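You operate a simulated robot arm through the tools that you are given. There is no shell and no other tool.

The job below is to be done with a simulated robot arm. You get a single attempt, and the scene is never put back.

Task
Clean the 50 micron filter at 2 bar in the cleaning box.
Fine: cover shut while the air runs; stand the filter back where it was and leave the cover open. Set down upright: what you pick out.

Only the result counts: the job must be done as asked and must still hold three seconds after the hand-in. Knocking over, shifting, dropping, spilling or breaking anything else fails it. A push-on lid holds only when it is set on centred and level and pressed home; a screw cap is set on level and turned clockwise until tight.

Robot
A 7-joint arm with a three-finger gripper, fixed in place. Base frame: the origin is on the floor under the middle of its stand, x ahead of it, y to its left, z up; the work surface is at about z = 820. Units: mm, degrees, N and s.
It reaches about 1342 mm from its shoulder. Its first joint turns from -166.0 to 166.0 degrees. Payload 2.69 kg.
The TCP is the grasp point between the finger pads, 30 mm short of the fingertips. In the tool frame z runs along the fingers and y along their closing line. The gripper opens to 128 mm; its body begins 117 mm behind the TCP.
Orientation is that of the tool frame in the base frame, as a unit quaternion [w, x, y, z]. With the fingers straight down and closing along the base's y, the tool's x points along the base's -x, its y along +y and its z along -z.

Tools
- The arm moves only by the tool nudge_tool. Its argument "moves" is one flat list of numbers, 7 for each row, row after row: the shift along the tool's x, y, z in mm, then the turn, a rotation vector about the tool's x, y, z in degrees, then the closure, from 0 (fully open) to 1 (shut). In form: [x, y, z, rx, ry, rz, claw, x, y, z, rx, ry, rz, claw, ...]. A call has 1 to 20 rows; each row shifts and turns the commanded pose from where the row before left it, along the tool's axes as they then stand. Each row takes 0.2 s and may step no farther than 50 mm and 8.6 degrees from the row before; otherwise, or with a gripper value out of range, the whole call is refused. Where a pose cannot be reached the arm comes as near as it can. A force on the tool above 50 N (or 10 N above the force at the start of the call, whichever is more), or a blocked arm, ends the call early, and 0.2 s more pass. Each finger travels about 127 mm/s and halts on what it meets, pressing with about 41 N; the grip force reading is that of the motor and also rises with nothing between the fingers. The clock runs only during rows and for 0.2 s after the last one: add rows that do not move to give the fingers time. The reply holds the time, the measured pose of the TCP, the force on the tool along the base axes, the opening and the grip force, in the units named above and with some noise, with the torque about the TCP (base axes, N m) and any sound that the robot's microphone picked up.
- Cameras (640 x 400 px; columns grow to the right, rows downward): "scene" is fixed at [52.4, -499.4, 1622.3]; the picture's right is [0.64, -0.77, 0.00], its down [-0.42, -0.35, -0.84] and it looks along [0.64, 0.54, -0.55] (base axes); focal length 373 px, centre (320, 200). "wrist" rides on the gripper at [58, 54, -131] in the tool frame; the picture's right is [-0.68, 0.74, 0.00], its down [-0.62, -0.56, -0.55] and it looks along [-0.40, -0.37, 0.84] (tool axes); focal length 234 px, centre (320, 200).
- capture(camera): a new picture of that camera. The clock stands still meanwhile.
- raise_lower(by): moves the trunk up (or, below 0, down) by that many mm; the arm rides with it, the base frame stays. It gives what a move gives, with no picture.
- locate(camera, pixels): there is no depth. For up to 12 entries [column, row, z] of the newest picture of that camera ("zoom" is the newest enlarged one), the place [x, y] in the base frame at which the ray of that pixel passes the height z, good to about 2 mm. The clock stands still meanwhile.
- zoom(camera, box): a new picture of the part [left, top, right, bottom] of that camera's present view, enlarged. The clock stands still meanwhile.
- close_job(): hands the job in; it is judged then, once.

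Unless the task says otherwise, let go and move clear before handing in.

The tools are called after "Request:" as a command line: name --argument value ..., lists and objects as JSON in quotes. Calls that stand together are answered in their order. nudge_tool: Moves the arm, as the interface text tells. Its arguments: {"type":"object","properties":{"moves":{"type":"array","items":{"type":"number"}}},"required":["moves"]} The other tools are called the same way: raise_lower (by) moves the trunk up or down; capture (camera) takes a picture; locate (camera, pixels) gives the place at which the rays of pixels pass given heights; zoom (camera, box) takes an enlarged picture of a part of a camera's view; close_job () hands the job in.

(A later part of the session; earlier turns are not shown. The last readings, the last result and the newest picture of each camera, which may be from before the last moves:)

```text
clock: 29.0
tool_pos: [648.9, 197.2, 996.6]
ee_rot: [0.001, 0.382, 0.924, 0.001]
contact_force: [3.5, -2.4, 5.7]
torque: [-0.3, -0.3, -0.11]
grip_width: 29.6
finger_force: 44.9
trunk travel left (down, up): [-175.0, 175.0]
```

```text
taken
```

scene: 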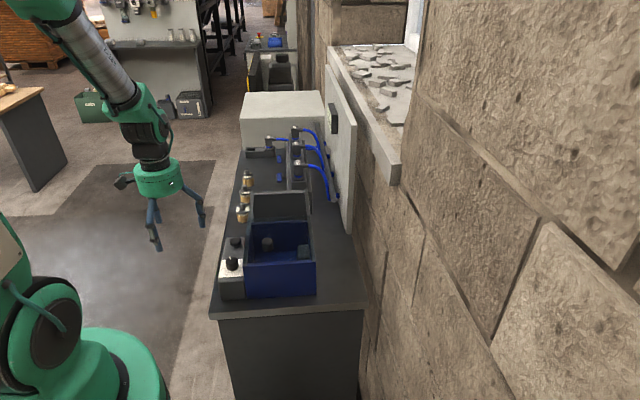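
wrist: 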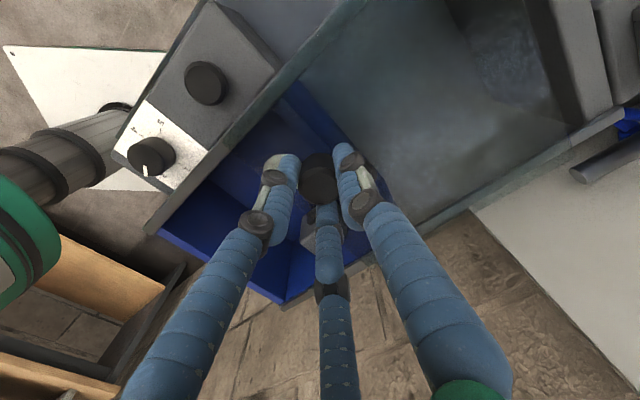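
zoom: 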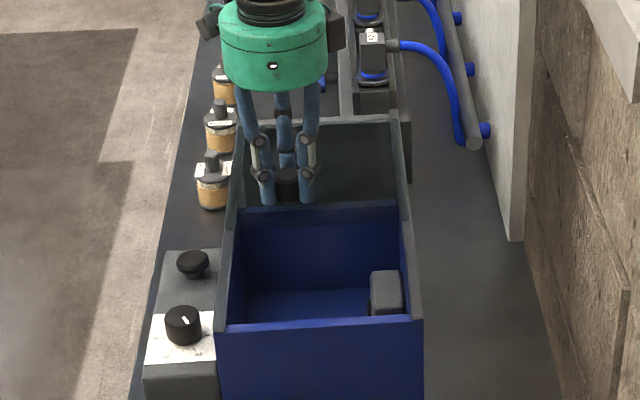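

Slid about 135 mm; about 50 mm of the box is still under the cover. I'll keep going until it's fully open or it meets its stop.

Request:
nudge_tool --moves '[0, 8, 0, 0, 0, 0, 0.9, 0, 8, 0, 0, 0, 0, 0.9, 0, 8, 0, 0, 0, 0, 0.9, 0, 8, 0, 0, 0, 0, 0.9, 0, 8, 0, 0, 0, 0, 0.9]'

Request:
zoom --camera "scene" --box '[210, 150, 350, 290]'

Request:
capture --camera "wrist"

```text
clock: 30.2
tool_pos: [677.3, 224.9, 997.1]
ee_rot: [0.0, 0.382, 0.924, -0.001]
contact_force: [5.8, -5.2, 1.4]
torque: [-0.62, 0.25, 0.18]
grip_width: 29.2
finger_force: 45.0
trunk travel left (down, up): [-175.0, 175.0]
```

```text
2.86 times, centred on (280, 220) of scene
```

zoom: 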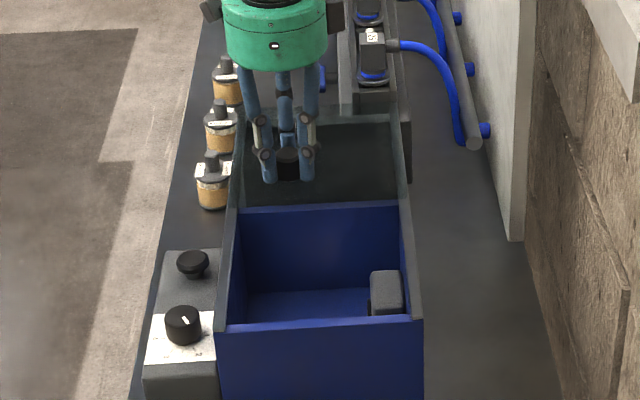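

```text
taken
```

wrist: 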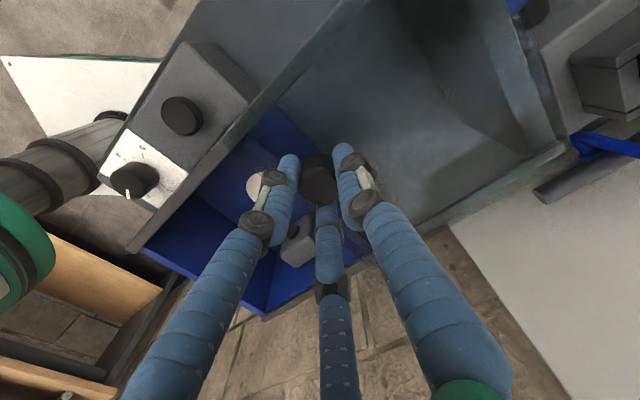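

About 174 mm so far and still free. I'll go on with small steps up to ~195 mm, watching the force for the stop.

Request:
nudge_tool --moves '[0, 4, 0, 0, 0, 0, 0.9, 0, 4, 0, 0, 0, 0, 0.9, 0, 4, 0, 0, 0, 0, 0.9]'

Request:
zoom --camera "wrist" --box '[230, 60, 430, 260]'

Request:
zoom --camera "scene" --box '[230, 165, 320, 255]'

```text
clock: 30.9
tool_pos: [677.9, 226.5, 997.7]
ee_rot: [-0.003, 0.383, 0.924, -0.004]
contact_force: [-15.1, -12.1, 17.5]
torque: [-1.46, 0.94, -0.01]
grip_width: 29.6
finger_force: 44.7
trunk travel left (down, up): [-175.0, 175.0]
stopped in row 3: the force on the tool passed its limit at 55 N (the readings are from after the stop); the commanded pose is now the measured one
```

```text
2.00 times, centred on (330, 160) of wrist
```

zoom: 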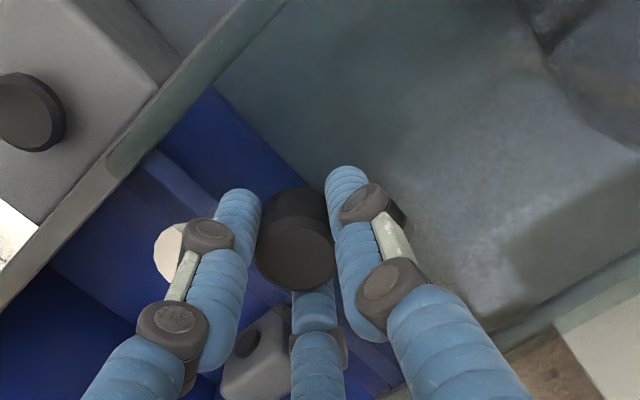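

```text
4.44 times, centred on (275, 210) of scene
```

zoom: 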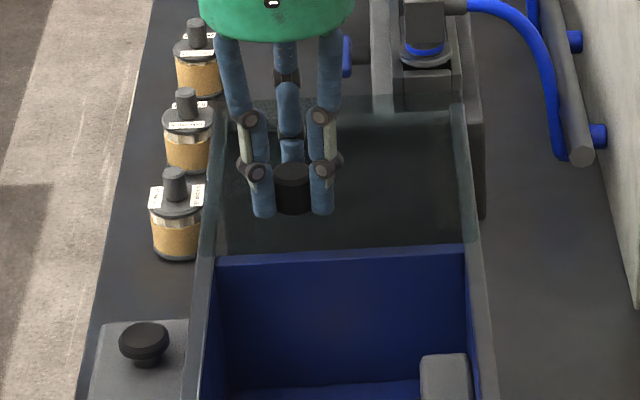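

The cover reached its end stop (55 N, ~176 mm travel), so it's fully open. I'll release the knob, rise, and look at the filter and box.

Request:
nudge_tool --moves '[0, 0, 0, 0, 0, 0, 0.55, 0, 0, 0, 0, 0, 0, 0.55, 0, 0, -20, 0, 0, 0, 0.55, 0, 0, -25, 0, 0, 0, 0.4, 0, 0, -25, 0, 0, 0, 0.3, 0, 0, -30, 0, 0, 0, 0.3]'

Request:
capture --camera "wrist"

Request:
capture --camera "scene"

Request:
zoom --camera "scene" --box '[230, 165, 330, 305]'

```text
clock: 32.2
tool_pos: [681.5, 228.0, 1097.5]
ee_rot: [-0.004, 0.382, 0.924, -0.005]
contact_force: [0.2, 0.1, -1.4]
torque: [-0.01, -0.01, 0.01]
grip_width: 89.6
finger_force: 0.1
trunk travel left (down, up): [-175.0, 175.0]
```

```text
taken
```

wrist: 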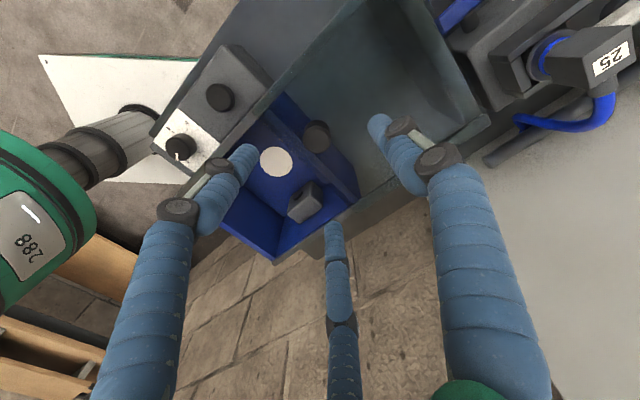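

```text
taken
```

scene: 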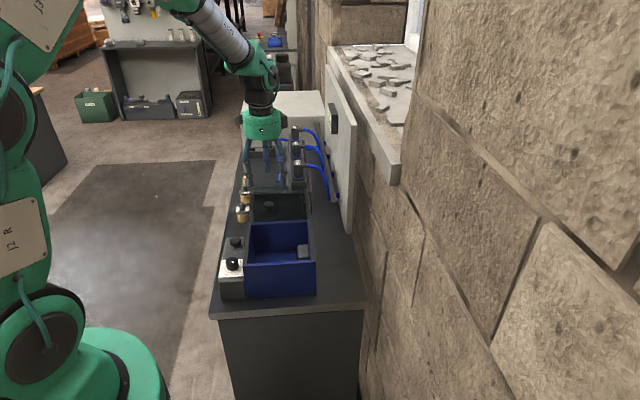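

```text
2.86 times, centred on (280, 235) of scene
```

zoom: 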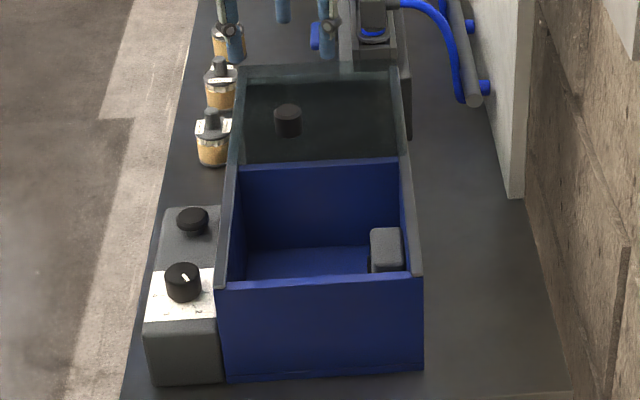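

The cover is open with its knob far back (scene zoom 288,120) and the box floor is exposed. Now I'll find the 50 micron filter's height and centre from the scene camera.

Request:
zoom --camera "scene" --box '[222, 190, 262, 230]'

Request:
locate --camera "scene" --pixels '[[241.9, 204.6, 900], [241.9, 204.6, 920], [241.9, 204.6, 940], [243, 222, 820]]'

Request:
locate --camera "wrist" --pixels '[[276, 161, 830], [276, 161, 840], [302, 203, 880], [316, 134, 997], [317, 137, 997]]'

Request:
zoom --camera "wrist" --box '[220, 90, 380, 270]'

```text
10.00 times, centred on (242, 210) of scene
```

zoom: 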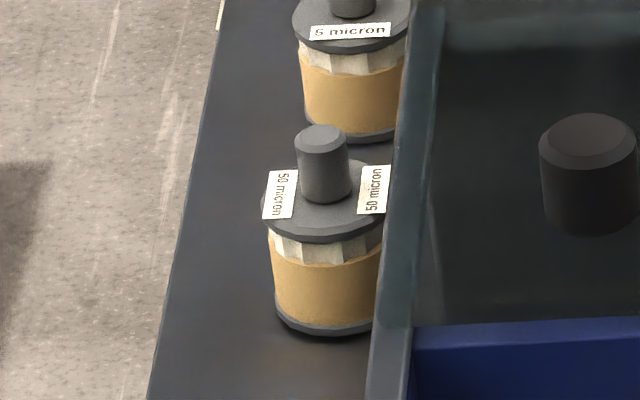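

```text
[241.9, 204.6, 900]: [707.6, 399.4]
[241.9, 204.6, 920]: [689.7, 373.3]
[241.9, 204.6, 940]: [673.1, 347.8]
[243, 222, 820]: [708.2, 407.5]
```

```text
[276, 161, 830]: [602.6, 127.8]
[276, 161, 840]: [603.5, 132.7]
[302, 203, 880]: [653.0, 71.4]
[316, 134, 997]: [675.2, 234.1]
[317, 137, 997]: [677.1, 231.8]
```

```text
2.22 times, centred on (300, 180) of wrist
```

zoom: 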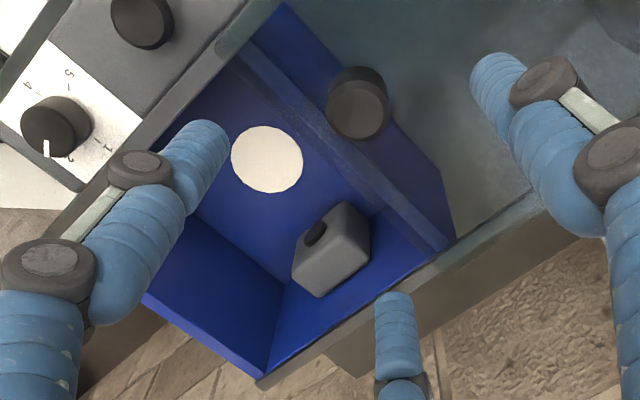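

From the scene close-up the filter is ~45 mm across, its knob ~18 mm wide × 25 mm high with top at z≈892, centred near (717.5,413.5); the pad in the box is near (603,129). I'll level the hand, fly above the filter at safe height, and turn so that no finger faces the rail end.

Request:
nudge_tool --moves '[0, 0, 0, -0.7, -0.2, 0, 0.3, 21.1, 31.3, 0, 0, 0, 0, 0.3, 21.1, 31.3, 0, 0, 0, 0, 0.3, 21.1, 31.3, 0, 0, 0, 0, 0.4, 21.1, 31.3, 0, 0, 0, 0, 0.5, 21.1, 31.3, 0, 0, 0, 0, 0.6, 0, 0, 0, 0, 0, 8.571, 0.65, 0, 0, 0, 0, 0, 8.571, 0.65, 0, 0, 0, 0, 0, 8.571, 0.65, 0, 0, 0, 0, 0, 8.571, 0.65, 0, 0, 0, 0, 0, 8.571, 0.65, 0, 0, 0, 0, 0, 8.571, 0.65, 0, 0, 0, 0, 0, 8.571, 0.65, 0, 0, 0, 0, 0, 0, 0.65]'

Request:
capture --camera "wrist"

Request:
capture --camera "scene"

```text
clock: 35.2
tool_pos: [716.2, 413.4, 1094.9]
ee_rot: [0.001, 0.794, 0.608, 0.002]
contact_force: [-0.2, 0.6, 0.0]
torque: [0.02, -0.01, 0.03]
grip_width: 44.9
finger_force: 0.1
trunk travel left (down, up): [-175.0, 175.0]
```

```text
taken
```

wrist: 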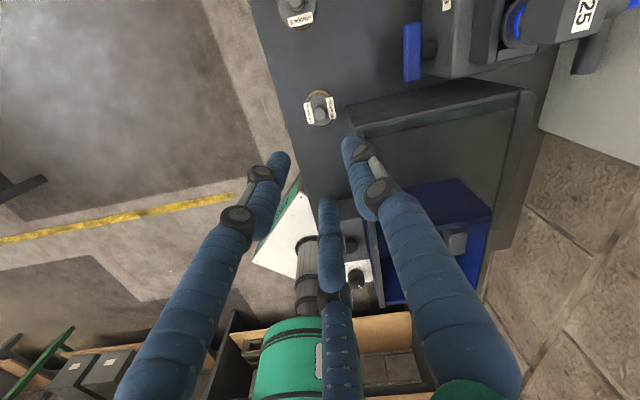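

```text
taken
```

scene: 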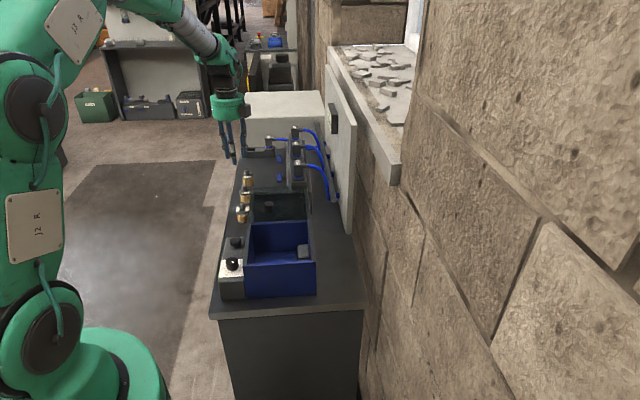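

The filter knob shows at about (320,112), where the TCP's downward line should be (319.6,114.6). I'll zoom and locate to refine before descending.

Request:
zoom --camera "wrist" --box '[280, 70, 380, 150]'

Request:
locate --camera "wrist" --pixels '[[320, 113, 892], [320, 108, 867], [352, 130, 953], [345, 103, 953], [530, 90, 953]]'

Request:
zoom --camera "scene" --box '[222, 190, 262, 230]'

```text
5.00 times, centred on (330, 110) of wrist
```

zoom: 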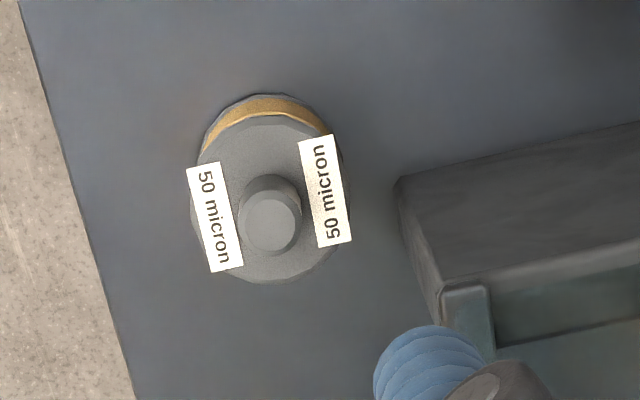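

```text
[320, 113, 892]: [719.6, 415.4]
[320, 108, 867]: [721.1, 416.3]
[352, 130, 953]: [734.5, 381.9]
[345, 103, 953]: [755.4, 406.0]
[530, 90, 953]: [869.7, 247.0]
```

```text
10.00 times, centred on (242, 210) of scene
```

zoom: 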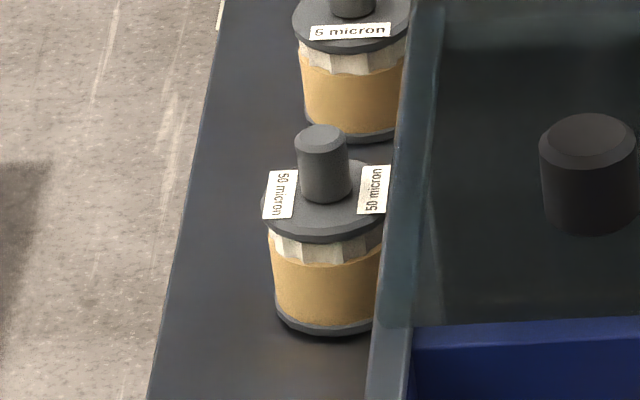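

The knob face centre (320,114.4) matches the TCP line within ~1–2 mm. The rail/panel is 34 mm away on the +v side, so I'll rotate −30° to put it between two fingers, narrow to ~36 mm, and descend to just above the knob.

Request:
nudge_tool --moves '[0, 0, 0, 0, 0, -7.5, 0.7, 0, 0, 0, 0, 0, -7.5, 0.72, 0, 0, 0, 0, 0, -7.5, 0.72, 0, 0, 0, 0, 0, -7.5, 0.72, 0, 0, 40, 0, 0, 0, 0.72, 0, 0, 40, 0, 0, 0, 0.72, 0, 0, 40, 0, 0, 0, 0.72, 0, 0, 38, 0, 0, 0, 0.72, 0, 0, 0, 0, 0, 0, 0.72]'

Request:
capture --camera "wrist"

Request:
zoom --camera "scene" --box '[210, 150, 290, 230]'

```text
clock: 37.2
tool_pos: [716.1, 414.6, 939.1]
ee_rot: [0.0, 0.608, 0.794, 0.001]
contact_force: [0.1, 0.7, -0.5]
torque: [-0.03, 0.03, -0.02]
grip_width: 35.8
finger_force: 0.0
trunk travel left (down, up): [-175.0, 175.0]
```

```text
taken
```

wrist: 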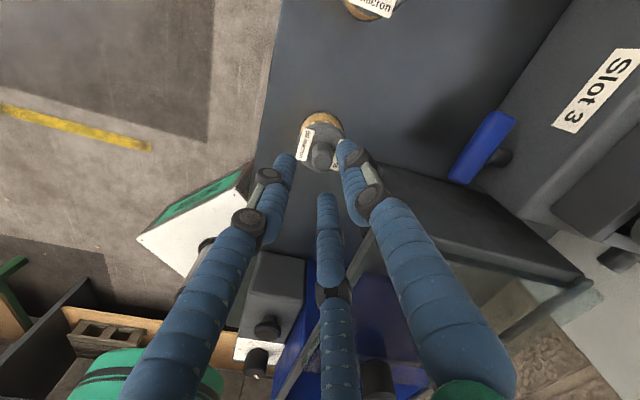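

```text
5.00 times, centred on (250, 190) of scene
```

zoom: 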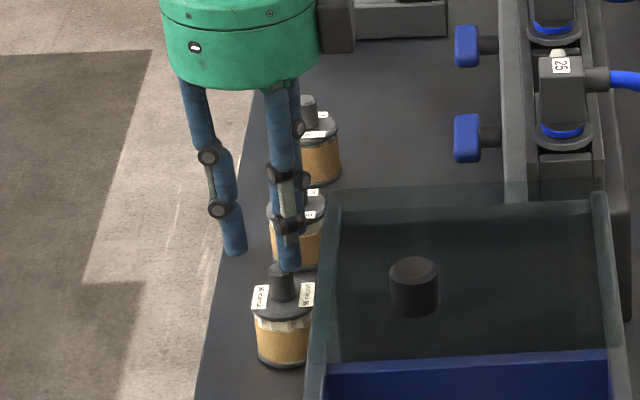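

I'm now ~17 mm above the knob; checking centring in a close-up.

Request:
zoom --camera "wrist" --box '[270, 100, 370, 190]'

Request:
zoom --camera "scene" --box '[222, 180, 262, 230]'

```text
4.44 times, centred on (320, 145) of wrist
```

zoom: 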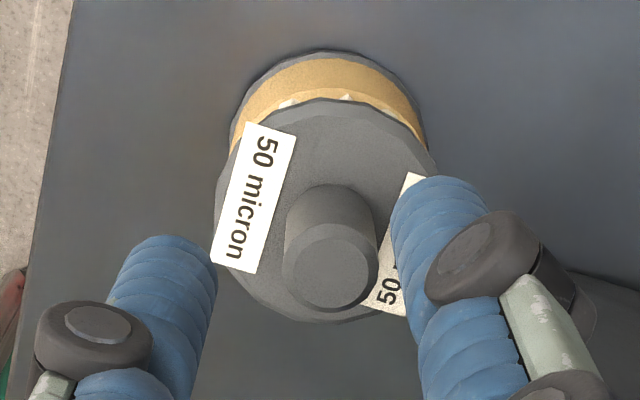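

```text
8.00 times, centred on (242, 205) of scene
```

zoom: 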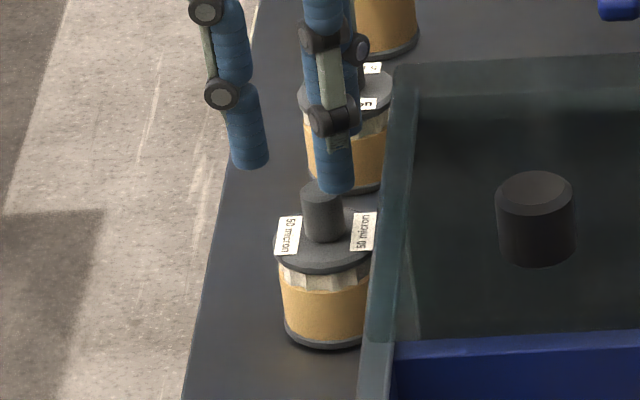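

Knob centre (≈332,273 zoom) is ~2.7 mm off to image right, i.e. tool (−1.8,+2.0); I'll correct that, descend 36 mm and close gently on the knob.

Request:
nudge_tool --moves '[-1.8, 2.0, 0, 0, 0, 0, 0.72, 0, 0, 18, 0, 0, 0, 0.72, 0, 0, 18, 0, 0, 0, 0.72, 0, 0, 0, 0, 0, 0, 0.72]'

Request:
zoom --camera "wrist" --box '[250, 90, 390, 230]'

Request:
zoom --camera "scene" --box '[222, 180, 262, 230]'

```text
clock: 38.2
tool_pos: [720.1, 412.8, 902.3]
ee_rot: [0.0, 0.608, 0.794, 0.001]
contact_force: [-0.1, -0.6, -0.2]
torque: [-0.02, 0.01, -0.02]
grip_width: 35.8
finger_force: 0.1
trunk travel left (down, up): [-175.0, 175.0]
```

```text
2.86 times, centred on (320, 160) of wrist
```

zoom: 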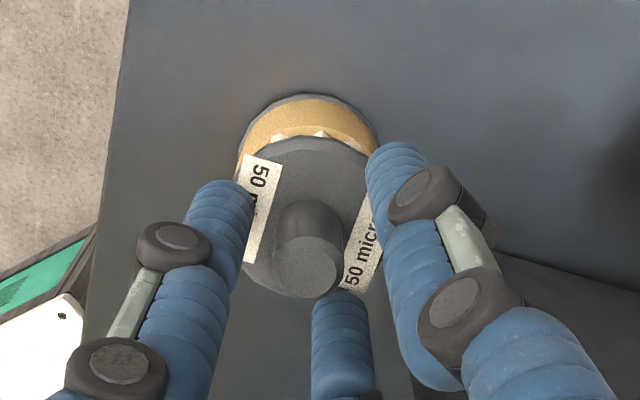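

```text
8.00 times, centred on (242, 205) of scene
```

zoom: 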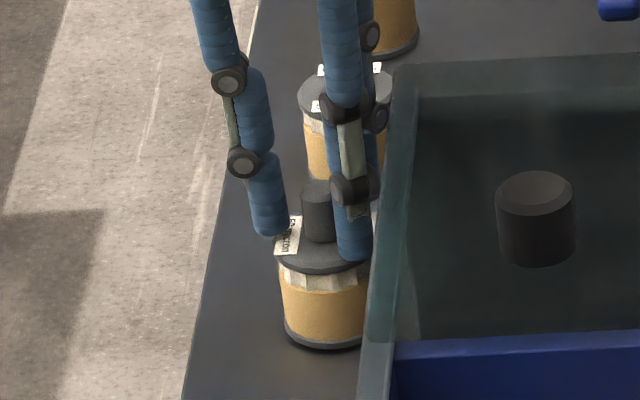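

No contact yet; the knob looks ~2 mm off to image left, so I'll correct by tool (1.3,−1.4) and close on it.

Request:
nudge_tool --moves '[1.3, -1.4, 0, 0, 0, 0, 0.72, 0, 0, 0, 0, 0, 0, 0.78, 0, 0, 0, 0, 0, 0, 0.84, 0, 0, 0, 0, 0, 0, 0.9, 0, 0, 0, 0, 0, 0, 0.95, 0, 0, 0, 0, 0, 0, 0.95]'

Request:
zoom --camera "wrist" --box '[250, 90, 390, 230]'

Request:
zoom --camera "scene" --box '[222, 180, 262, 230]'

```text
clock: 39.6
tool_pos: [717.1, 413.5, 901.4]
ee_rot: [0.001, 0.609, 0.793, 0.001]
contact_force: [-0.4, -1.4, -1.0]
torque: [0.0, -0.02, 0.03]
grip_width: 16.6
finger_force: 41.4
trunk travel left (down, up): [-175.0, 175.0]
```

```text
2.86 times, centred on (320, 160) of wrist
```

zoom: 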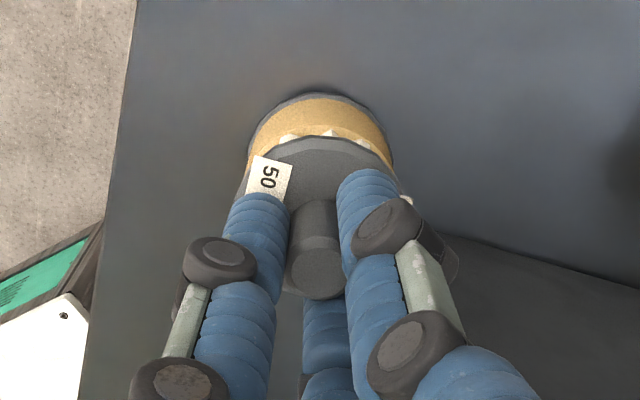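

```text
8.00 times, centred on (242, 205) of scene
```

zoom: 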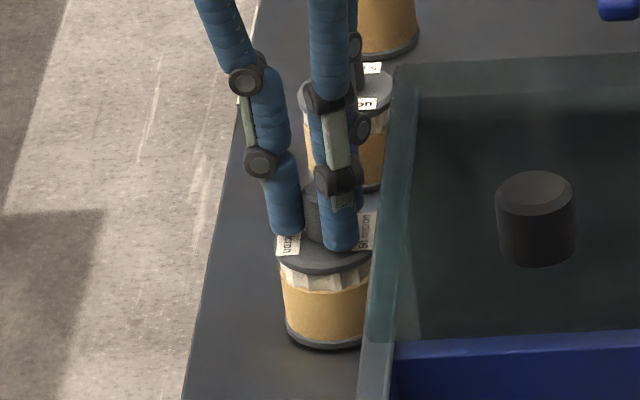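

The knob is firmly held (16.6 mm, 41 N). I'll lift straight up 200 mm and check the hold.

Request:
nudge_tool --moves '[0, 0, -10, 0, 0, 0, 0.95, 0, 0, -30, 0, 0, 0, 0.95, 0, 0, -40, 0, 0, 0, 0.95, 0, 0, -40, 0, 0, 0, 0.95, 0, 0, -40, 0, 0, 0, 0.95, 0, 0, -40, 0, 0, 0, 0.95, 0, 0, 0, 0, 0, 0, 0.95]'

Request:
capture --camera "scene"

Request:
zoom --camera "scene" --box '[200, 110, 280, 230]'

Request:
capture --camera "wrist"

```text
clock: 41.2
tool_pos: [715.0, 414.4, 1104.3]
ee_rot: [0.001, 0.609, 0.793, 0.002]
contact_force: [0.2, 0.2, -0.3]
torque: [0.0, -0.05, 0.0]
grip_width: 16.5
finger_force: 40.9
trunk travel left (down, up): [-175.0, 175.0]
```

```text
taken
```

scene: 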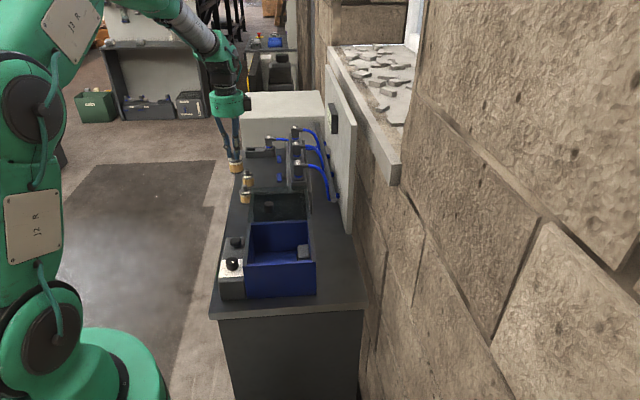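

```text
3.33 times, centred on (240, 170) of scene
```

zoom: 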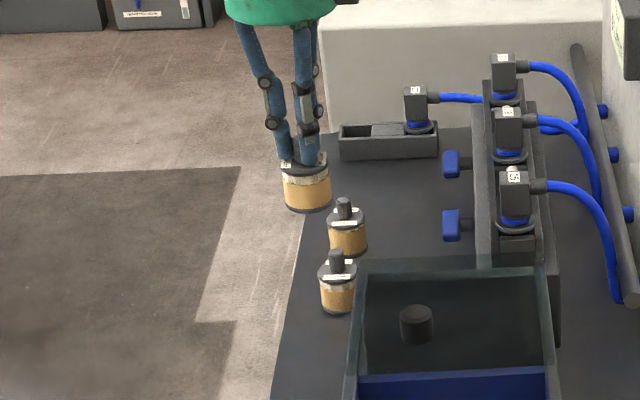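

```text
taken
```

wrist: 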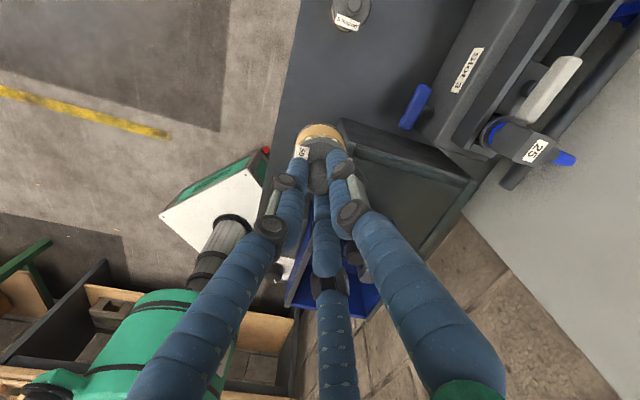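

The filter is lifted and level; the 5 and 25 micron filters remain in place. Now I'll carry it at this height to above the pad in the box.

Request:
nudge_tool --moves '[-35.17, -26.43, 0, 0, 0, 0, 0.95, -35.17, -26.43, 0, 0, 0, 0, 0.95, -35.17, -26.43, 0, 0, 0, 0, 0.95, -35.17, -26.43, 0, 0, 0, 0, 0.95, -35.17, -26.43, 0, 0, 0, 0, 0.95, -35.17, -26.43, 0, 0, 0, 0, 0.95, -35.17, -26.43, 0, 0, 0, 0, 0.95, 0, 0, 0, 0, 0, 0, 0.95]'

Request:
capture --camera "wrist"

Request:
zoom --camera "scene" --box '[200, 130, 340, 300]'

```text
clock: 43.0
tool_pos: [600.1, 127.8, 1100.6]
ee_rot: [0.001, 0.608, 0.794, 0.002]
contact_force: [0.7, -0.5, -0.5]
torque: [0.07, -0.05, 0.04]
grip_width: 16.4
finger_force: 40.8
trunk travel left (down, up): [-175.0, 175.0]
```

```text
taken
```

wrist: 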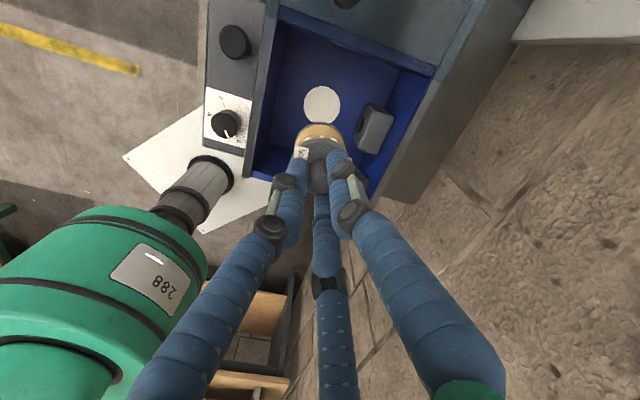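

```text
2.35 times, centred on (270, 215) of scene
```

zoom: 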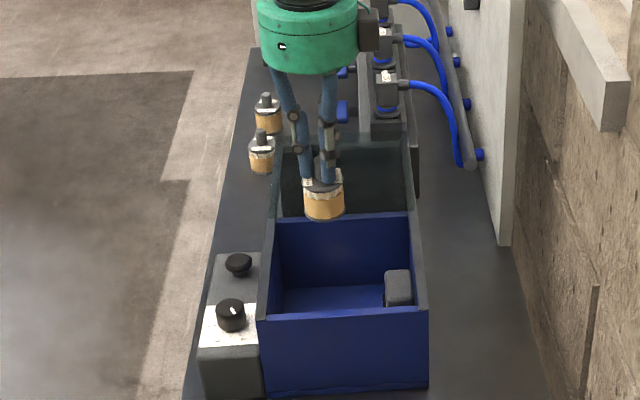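

The pad (wrist 322,104) appears almost exactly on the TCP's downward line (319.7,105). Zooming for a finer offset.

Request:
zoom --camera "wrist" --box '[240, 50, 440, 180]'

Request:
locate --camera "wrist" --pixels '[[322, 104, 828], [322, 104, 835], [273, 20, 953], [436, 70, 953], [377, 130, 880]]'

```text
3.08 times, centred on (340, 115) of wrist
```

zoom: 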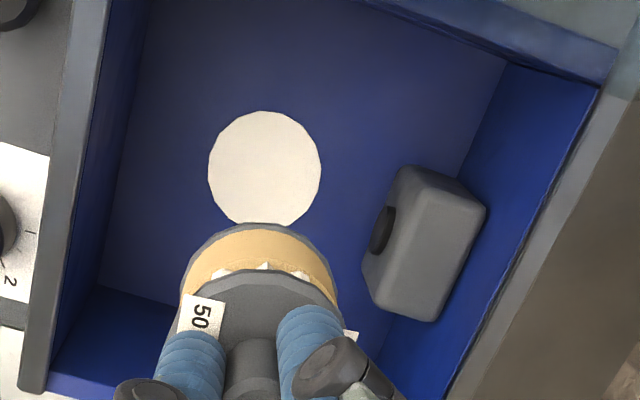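

```text
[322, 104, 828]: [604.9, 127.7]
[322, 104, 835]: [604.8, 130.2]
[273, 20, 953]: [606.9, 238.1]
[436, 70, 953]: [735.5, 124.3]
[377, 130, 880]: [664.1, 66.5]
```

The pad centre is offset by tool (−2.2,+3.0); I'll correct and lower the filter to ~35 mm above the floor first.

Request:
nudge_tool --moves '[-2.2, 3.0, 0, 0, 0, 0, 0.95, 0, 0, 38, 0, 0, 0, 0.95, 0, 0, 38, 0, 0, 0, 0.95, 0, 0, 38, 0, 0, 0, 0.95, 0, 0, 38, 0, 0, 0, 0.95, 0, 0, 0, 0, 0, 0, 0.95]'

Request:
capture --camera "wrist"

Request:
zoom --camera "scene" --box '[220, 180, 340, 300]'

```text
clock: 44.5
tool_pos: [609.2, 126.9, 947.8]
ee_rot: [0.0, 0.609, 0.793, 0.001]
contact_force: [1.2, 0.5, -0.3]
torque: [-0.02, 0.03, 0.03]
grip_width: 16.6
finger_force: 41.4
trunk travel left (down, up): [-175.0, 175.0]
```

```text
taken
```

wrist: 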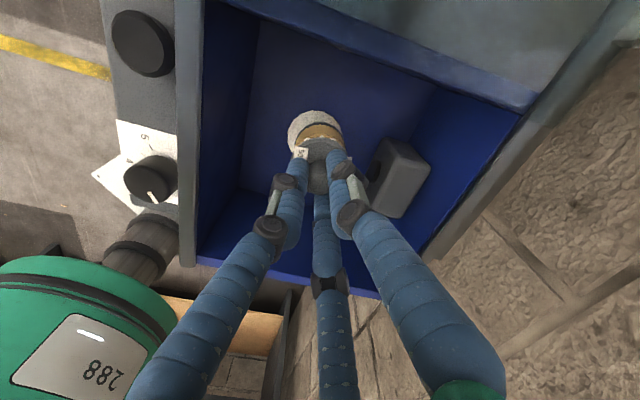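

```text
3.33 times, centred on (280, 240) of scene
```

zoom: 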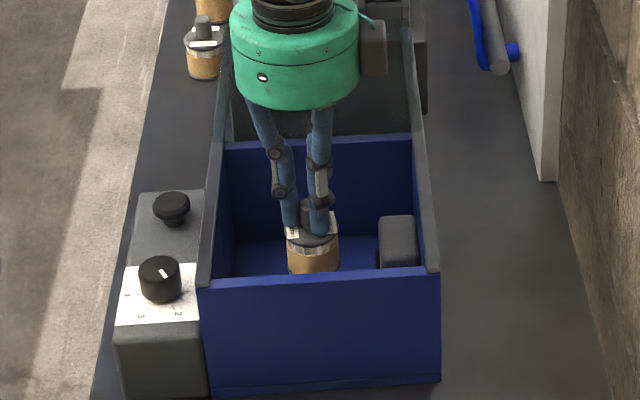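

The filter is hovering over the pad; I'll check the pad's crescent around the base to see the alignment.

Request:
zoom --camera "wrist" --box '[260, 90, 380, 190]'

```text
4.00 times, centred on (320, 140) of wrist
```

zoom: 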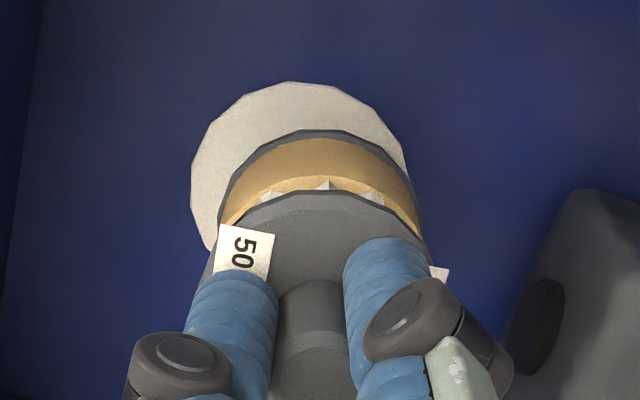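

The pad centre is about 5–6 mm toward image left of the filter axis; I'll shift by tool (0.4,−6.0), then lower in small steps.

Request:
nudge_tool --moves '[0.4, -6.0, 0, 0, 0, 0, 0.95, 0, 0, 0, 0, 0, 0, 0.95, 0, 0, 0, 0, 0, 0, 0.95]'

Request:
zoom --camera "wrist" --box '[260, 90, 380, 190]'

```text
clock: 45.2
tool_pos: [602.7, 126.3, 949.7]
ee_rot: [0.0, 0.609, 0.793, 0.002]
contact_force: [-0.4, 1.0, -0.5]
torque: [0.0, 0.02, 0.01]
grip_width: 16.5
finger_force: 40.5
trunk travel left (down, up): [-175.0, 175.0]
```

```text
4.00 times, centred on (320, 140) of wrist
```

zoom: 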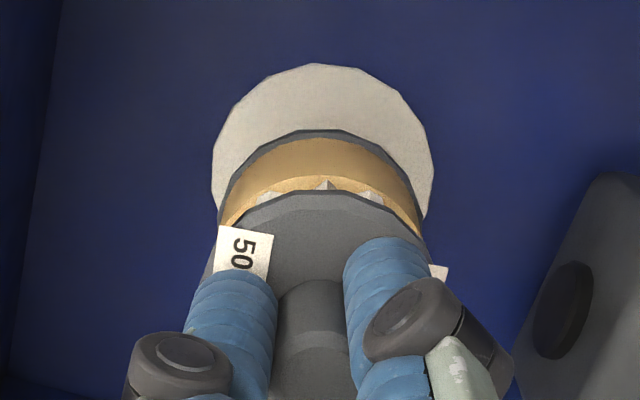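

The pad is now centred (323,174 zoom ≈ expected axis). I'll lower 24 mm, then creep down in 3 mm steps watching the force.

Request:
nudge_tool --moves '[0, 0, 12, 0, 0, 0, 0.95, 0, 0, 12, 0, 0, 0, 0.95, 0, 0, 4, 0, 0, 0, 0.95, 0, 0, 0, 0, 0, 0, 0.95]'

Request:
zoom --camera "wrist" --box '[260, 90, 380, 190]'

```text
clock: 46.2
tool_pos: [600.7, 125.0, 921.2]
ee_rot: [0.001, 0.609, 0.793, 0.001]
contact_force: [0.5, 0.6, -0.5]
torque: [-0.01, 0.0, -0.04]
grip_width: 16.3
finger_force: 41.0
trunk travel left (down, up): [-175.0, 175.0]
```

```text
4.00 times, centred on (320, 140) of wrist
```

zoom: 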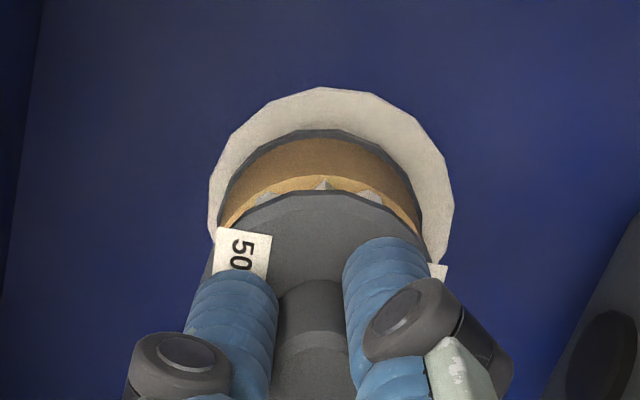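

Still no contact at TCP 921; I'll nudge (−1,+1.2) to recentre and continue down in 2–3 mm steps.

Request:
nudge_tool --moves '[-1, 1.2, 2, 0, 0, 0, 0.95, 0, 0, 2, 0, 0, 0, 0.95, 0, 0, 2, 0, 0, 0, 0.95]'

```text
clock: 47.0
tool_pos: [602.3, 124.1, 913.7]
ee_rot: [0.0, 0.608, 0.794, 0.001]
contact_force: [0.6, 0.0, -0.7]
torque: [0.0, 0.0, 0.01]
grip_width: 16.1
finger_force: 40.8
trunk travel left (down, up): [-175.0, 175.0]
```

No contact at TCP z≈914; continuing down in small steps.

Request:
nudge_tool --moves '[0, 0, 2, 0, 0, 0, 0.95, 0, 0, 2, 0, 0, 0, 0.95, 0, 0, 0, 0, 0, 0, 0.95]'

```text
clock: 47.9
tool_pos: [603.3, 123.6, 912.1]
ee_rot: [0.002, 0.609, 0.793, 0.003]
contact_force: [-8.9, 2.7, 31.1]
torque: [0.08, 0.75, -0.07]
grip_width: 16.2
finger_force: 41.1
trunk travel left (down, up): [-175.0, 175.0]
```

Contact (31 N): the filter base rests on the pad. I'll ease up 1.5 mm to relieve the load, then open and lift out.

Request:
nudge_tool --moves '[0, 0, -1.5, 0, 0, 0, 0.95, 0, 0, 0, 0, 0, 0, 0.95]'

Request:
zoom --camera "wrist" --box '[260, 90, 380, 190]'

Request:
zoom --camera "scene" --box '[220, 180, 340, 300]'

```text
clock: 48.5
tool_pos: [604.0, 125.3, 913.5]
ee_rot: [0.002, 0.609, 0.793, 0.001]
contact_force: [2.2, 4.4, 17.4]
torque: [0.19, -0.17, -0.05]
grip_width: 16.6
finger_force: 41.2
trunk travel left (down, up): [-175.0, 175.0]
```

```text
4.00 times, centred on (320, 140) of wrist
```

zoom: 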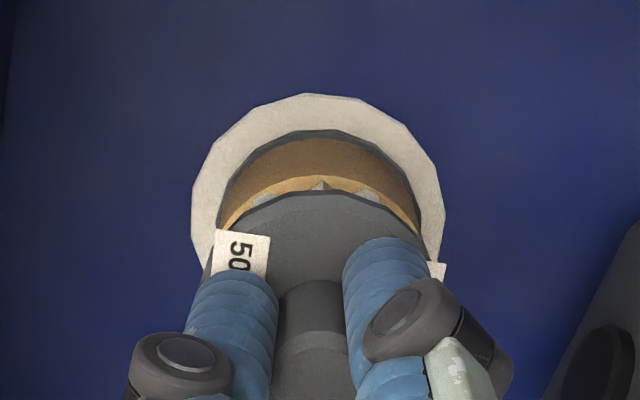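

```text
3.33 times, centred on (280, 240) of scene
```

zoom: 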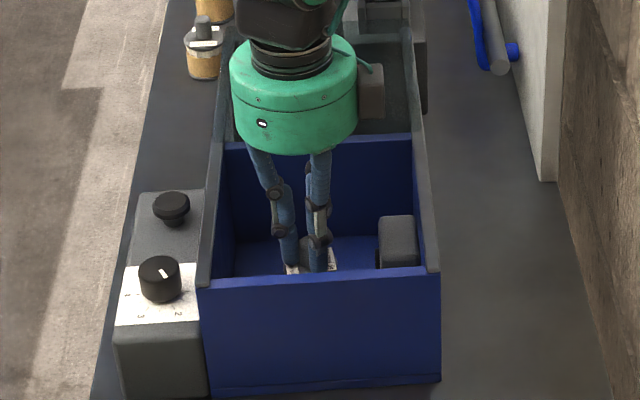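

The filter stands centred on the pad (ring even on both sides, 193–444). I'll ease up 1 mm more, open to ~36 mm, and lift out.

Request:
nudge_tool --moves '[0, 0, -1, 0, 0, 0, 0.95, 0, 0, 0, 0, 0, 0, 0.88, 0, 0, 0, 0, 0, 0, 0.8, 0, 0, 0, 0, 0, 0, 0.72, 0, 0, 0, 0, 0, 0, 0.7, 0, 0, -10, 0, 0, 0, 0.7, 0, 0, -20, 0, 0, 0, 0.7, 0, 0, -30, 0, 0, 0, 0.7, 0, 0, -40, 0, 0, 0, 0.7, 0, 0, -40, 0, 0, 0, 0.6, 0, 0, -40, 0, 0, 0, 0.6]'

Request:
capture --camera "wrist"

Request:
zoom --camera "scene" --box '[220, 160, 340, 300]'

```text
clock: 50.9
tool_pos: [597.0, 126.3, 1091.2]
ee_rot: [0.0, 0.609, 0.793, 0.001]
contact_force: [0.0, 0.1, 0.0]
torque: [-0.01, 0.04, 0.04]
grip_width: 51.2
finger_force: 0.0
trunk travel left (down, up): [-175.0, 175.0]
```

```text
taken
```

wrist: 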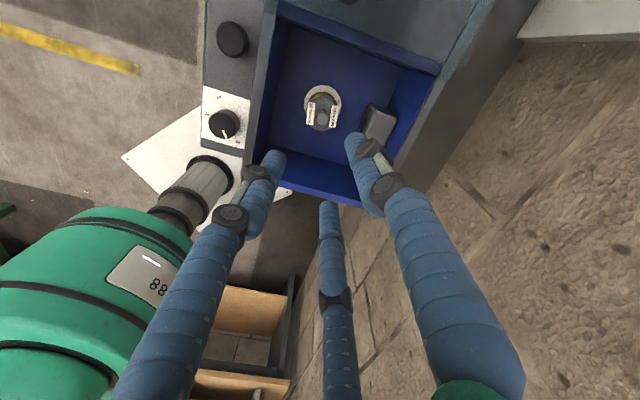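

```text
2.86 times, centred on (280, 230) of scene
```

zoom: 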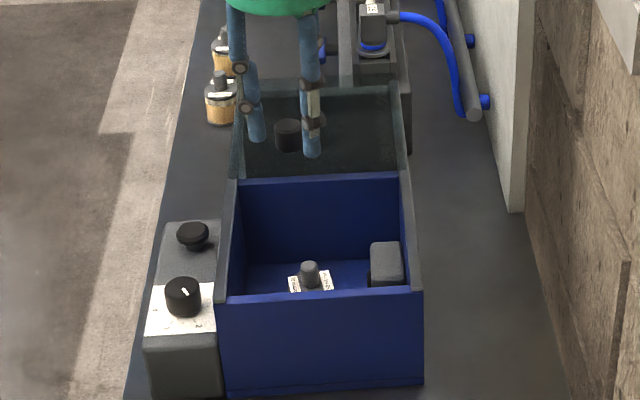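

The filter stands upright in the box. Next I'll move above the cover's knob (≈677,225) and rotate to the earlier yaw for closing the cover.

Request:
nudge_tool --moves '[25.2, 33.5, 0, 0, 0, 0, 0.57, 25.2, 33.5, 0, 0, 0, 0, 0.57, 25.2, 33.5, 0, 0, 0, 0, 0.57, 0, 0, 0, 0, 0, -7.5, 0.57, 0, 0, 0, 0, 0, -7.5, 0.57, 0, 0, 0, 0, 0, -7.5, 0.57, 0, 0, 0, 0, 0, -7.5, 0.57, 0, 0, 25, 0, 0, 0, 0.57, 0, 0, 25, 0, 0, 0, 0.57, 0, 0, 0, 0, 0, 0, 0.57]'

Request:
capture --camera "wrist"

Request:
zoom --camera "wrist" --box '[250, 90, 390, 230]'

```text
clock: 53.0
tool_pos: [678.8, 223.1, 1042.4]
ee_rot: [0.001, 0.383, 0.924, 0.001]
contact_force: [0.2, 0.0, 0.2]
torque: [-0.01, 0.03, 0.02]
grip_width: 54.9
finger_force: 0.0
trunk travel left (down, up): [-175.0, 175.0]
```

```text
taken
```

wrist: 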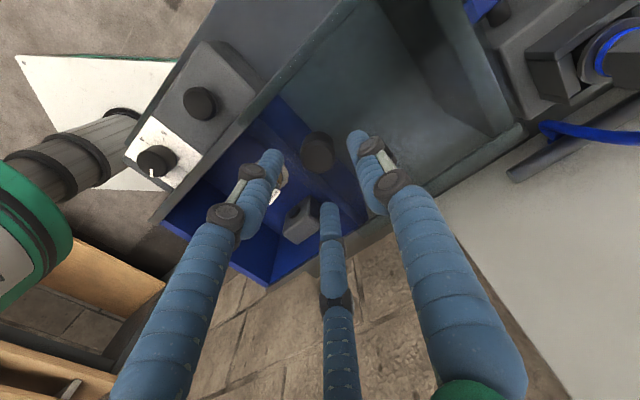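

```text
2.86 times, centred on (320, 160) of wrist
```

zoom: 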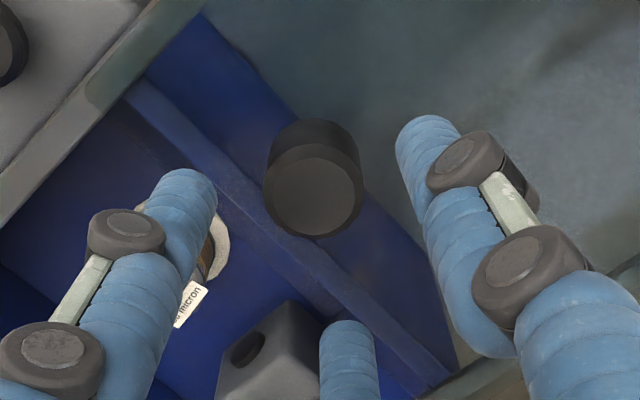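

The knob (zoom 313,195) is centred under the hand. I'll descend 45 mm and grip it.

Request:
nudge_tool --moves '[0, 0, 22, 0, 0, 0, 0.57, 0, 0, 22, 0, 0, 0, 0.57, 0, 0, 0, 0, 0, 0, 0.57, 0, 0, 0, 0, 0, 0, 0.7, 0, 0, 0, 0, 0, 0, 0.85, 0, 0, 0, 0, 0, 0, 0.9, 0, 0, 0, 0, 0, 0, 0.9]'

Request:
zoom --camera "wrist" --box '[250, 90, 390, 230]'

```text
clock: 54.6
tool_pos: [677.3, 225.0, 996.9]
ee_rot: [-0.001, 0.382, 0.924, 0.001]
contact_force: [-24.6, 26.0, -3.2]
torque: [1.03, 0.84, 0.18]
grip_width: 29.5
finger_force: 44.9
trunk travel left (down, up): [-175.0, 175.0]
```

```text
2.86 times, centred on (320, 160) of wrist
```

zoom: 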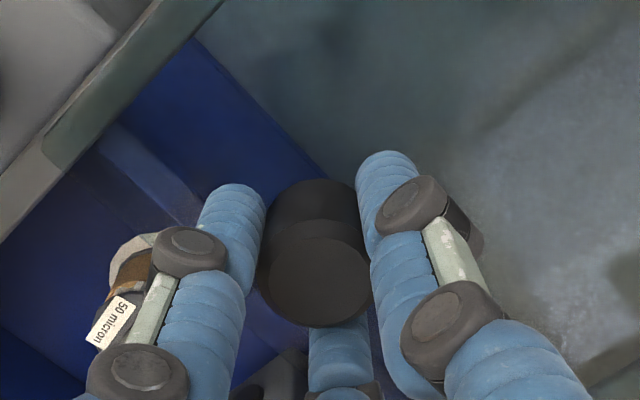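

The side force is ~36 N along −v, so the hand sits slightly off the guided knob; I'll relieve it by shifting tool +x 2.5 mm.

Request:
nudge_tool --moves '[1.5, 0, 0, 0, 0, 0, 0.9, 1, 0, 0, 0, 0, 0, 0.9, 0, 0, 0, 0, 0, 0, 0.9]'

```text
clock: 55.5
tool_pos: [676.9, 224.9, 996.9]
ee_rot: [0.0, 0.384, 0.924, 0.001]
contact_force: [-11.4, 11.0, -21.8]
torque: [0.06, 0.35, -0.01]
grip_width: 29.2
finger_force: 44.9
trunk travel left (down, up): [-175.0, 175.0]
```

Side force is down to ~16 N but I'm pulling up with 22 N; I'll shift +1 in tool x and 1.5 mm down.

Request:
nudge_tool --moves '[1, 0, 1.5, 0, 0, 0, 0.9, 0, 0, 0, 0, 0, 0, 0.9]'

```text
clock: 56.0
tool_pos: [677.2, 224.5, 997.1]
ee_rot: [0.0, 0.382, 0.924, 0.001]
contact_force: [-5.2, -9.2, -20.7]
torque: [-0.52, 0.11, -0.03]
grip_width: 29.1
finger_force: 44.8
trunk travel left (down, up): [-175.0, 175.0]
```

Still −21 N vertical; I'll go 2 mm further down and start sliding the cover back 20 mm.

Request:
nudge_tool --moves '[0, 0, 2, 0, 0, 0, 0.9, 0, 0, 0, 0, 0, 0, 0.9, 0, -5, 0, 0, 0, 0, 0.9, 0, -5, 0, 0, 0, 0, 0.9, 0, -10, 0, 0, 0, 0, 0.9]'

Request:
zoom --camera "scene" --box '[220, 160, 340, 300]'

```text
clock: 57.2
tool_pos: [663.4, 211.6, 997.6]
ee_rot: [0.002, 0.383, 0.924, 0.002]
contact_force: [6.1, -7.1, -7.4]
torque: [0.57, -0.79, 0.06]
grip_width: 29.1
finger_force: 44.7
trunk travel left (down, up): [-175.0, 175.0]
```

```text
2.86 times, centred on (280, 230) of scene
```

zoom: 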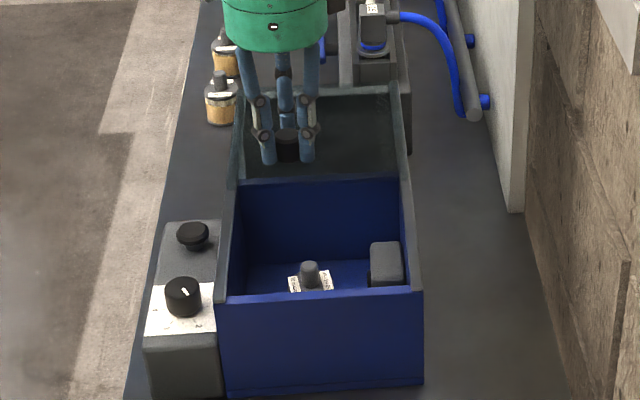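

The cover moves with low force. I'll continue sliding it toward closed, 130 mm more.

Request:
nudge_tool --moves '[0, -13, 0, 0, 0, 0, 0.9, 0, -13, 0, 0, 0, 0, 0.9, 0, -13, 0, 0, 0, 0, 0.9, 0, -13, 0, 0, 0, 0, 0.9, 0, -13, 0, 0, 0, 0, 0.9, 0, -13, 0, 0, 0, 0, 0.9, 0, -13, 0, 0, 0, 0, 0.9, 0, -13, 0, 0, 0, 0, 0.9, 0, -13, 0, 0, 0, 0, 0.9, 0, -13, 0, 0, 0, 0, 0.9]'

Request:
zoom --camera "scene" --box '[220, 160, 340, 300]'

```text
clock: 59.5
tool_pos: [571.9, 119.9, 997.4]
ee_rot: [0.003, 0.382, 0.924, 0.002]
contact_force: [23.1, -24.0, 23.6]
torque: [-0.5, -0.59, 0.17]
grip_width: 29.5
finger_force: 45.2
trunk travel left (down, up): [-175.0, 175.0]
```

```text
2.86 times, centred on (280, 230) of scene
```

zoom: 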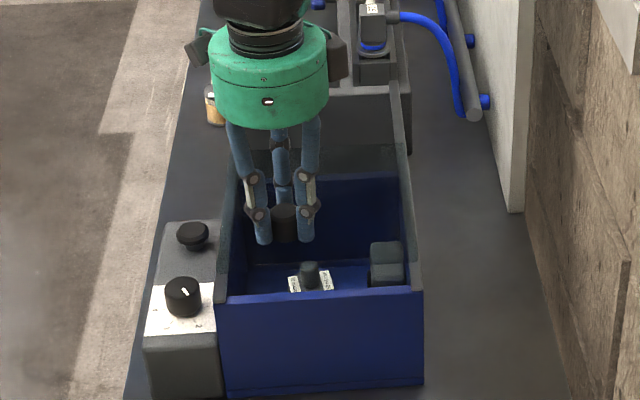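

Side force now +v 33 N and 24 N upward, so I'll shift tool −x 2 mm and up 1.5 mm, then slide the remaining ~26 mm in small steps.

Request:
nudge_tool --moves '[-2, 0, -1.5, 0, 0, 0, 0.9, 0, 0, 0, 0, 0, 0, 0.9, 0, -5, 0, 0, 0, 0, 0.9, 0, -5, 0, 0, 0, 0, 0.9, 0, -5, 0, 0, 0, 0, 0.9]'

```text
clock: 60.6
tool_pos: [560.3, 108.8, 998.4]
ee_rot: [0.001, 0.382, 0.924, 0.0]
contact_force: [1.4, -3.3, 12.7]
torque: [-0.2, 0.16, 0.13]
grip_width: 29.3
finger_force: 45.4
trunk travel left (down, up): [-175.0, 175.0]
```

Request:
nudge_tool --moves '[0, -3, 0, 0, 0, 0, 0.9, 0, -3, 0, 0, 0, 0, 0.9, 0, -3, 0, 0, 0, 0, 0.9]'

Request:
zoom --camera "scene" --box '[220, 160, 340, 300]'

```text
clock: 61.5
tool_pos: [555.2, 101.7, 996.8]
ee_rot: [0.001, 0.382, 0.924, 0.001]
contact_force: [-3.9, 2.2, 21.4]
torque: [0.09, 0.21, 0.24]
grip_width: 29.3
finger_force: 44.9
trunk travel left (down, up): [-175.0, 175.0]
```

```text
2.86 times, centred on (280, 230) of scene
```

zoom: 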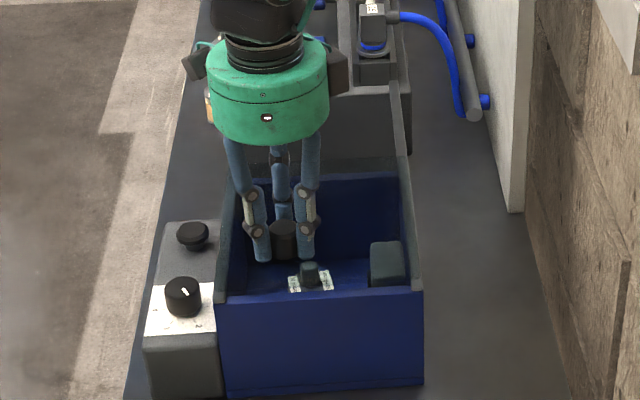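

I'm back within ~1 mm of the original closed position; I'll press a little further until the stop is felt.

Request:
nudge_tool --moves '[0, -2, -0.5, 0, 0, 0, 0.9, 0, -2, -0.5, 0, 0, 0, 0.9, 0, -1, 0, 0, 0, 0, 0.9]'

```text
clock: 62.2
tool_pos: [552.1, 98.3, 996.7]
ee_rot: [0.001, 0.383, 0.924, 0.001]
contact_force: [2.4, 19.8, -0.4]
torque: [0.51, -0.09, 0.1]
grip_width: 29.0
finger_force: 44.7
trunk travel left (down, up): [-175.0, 175.0]
```

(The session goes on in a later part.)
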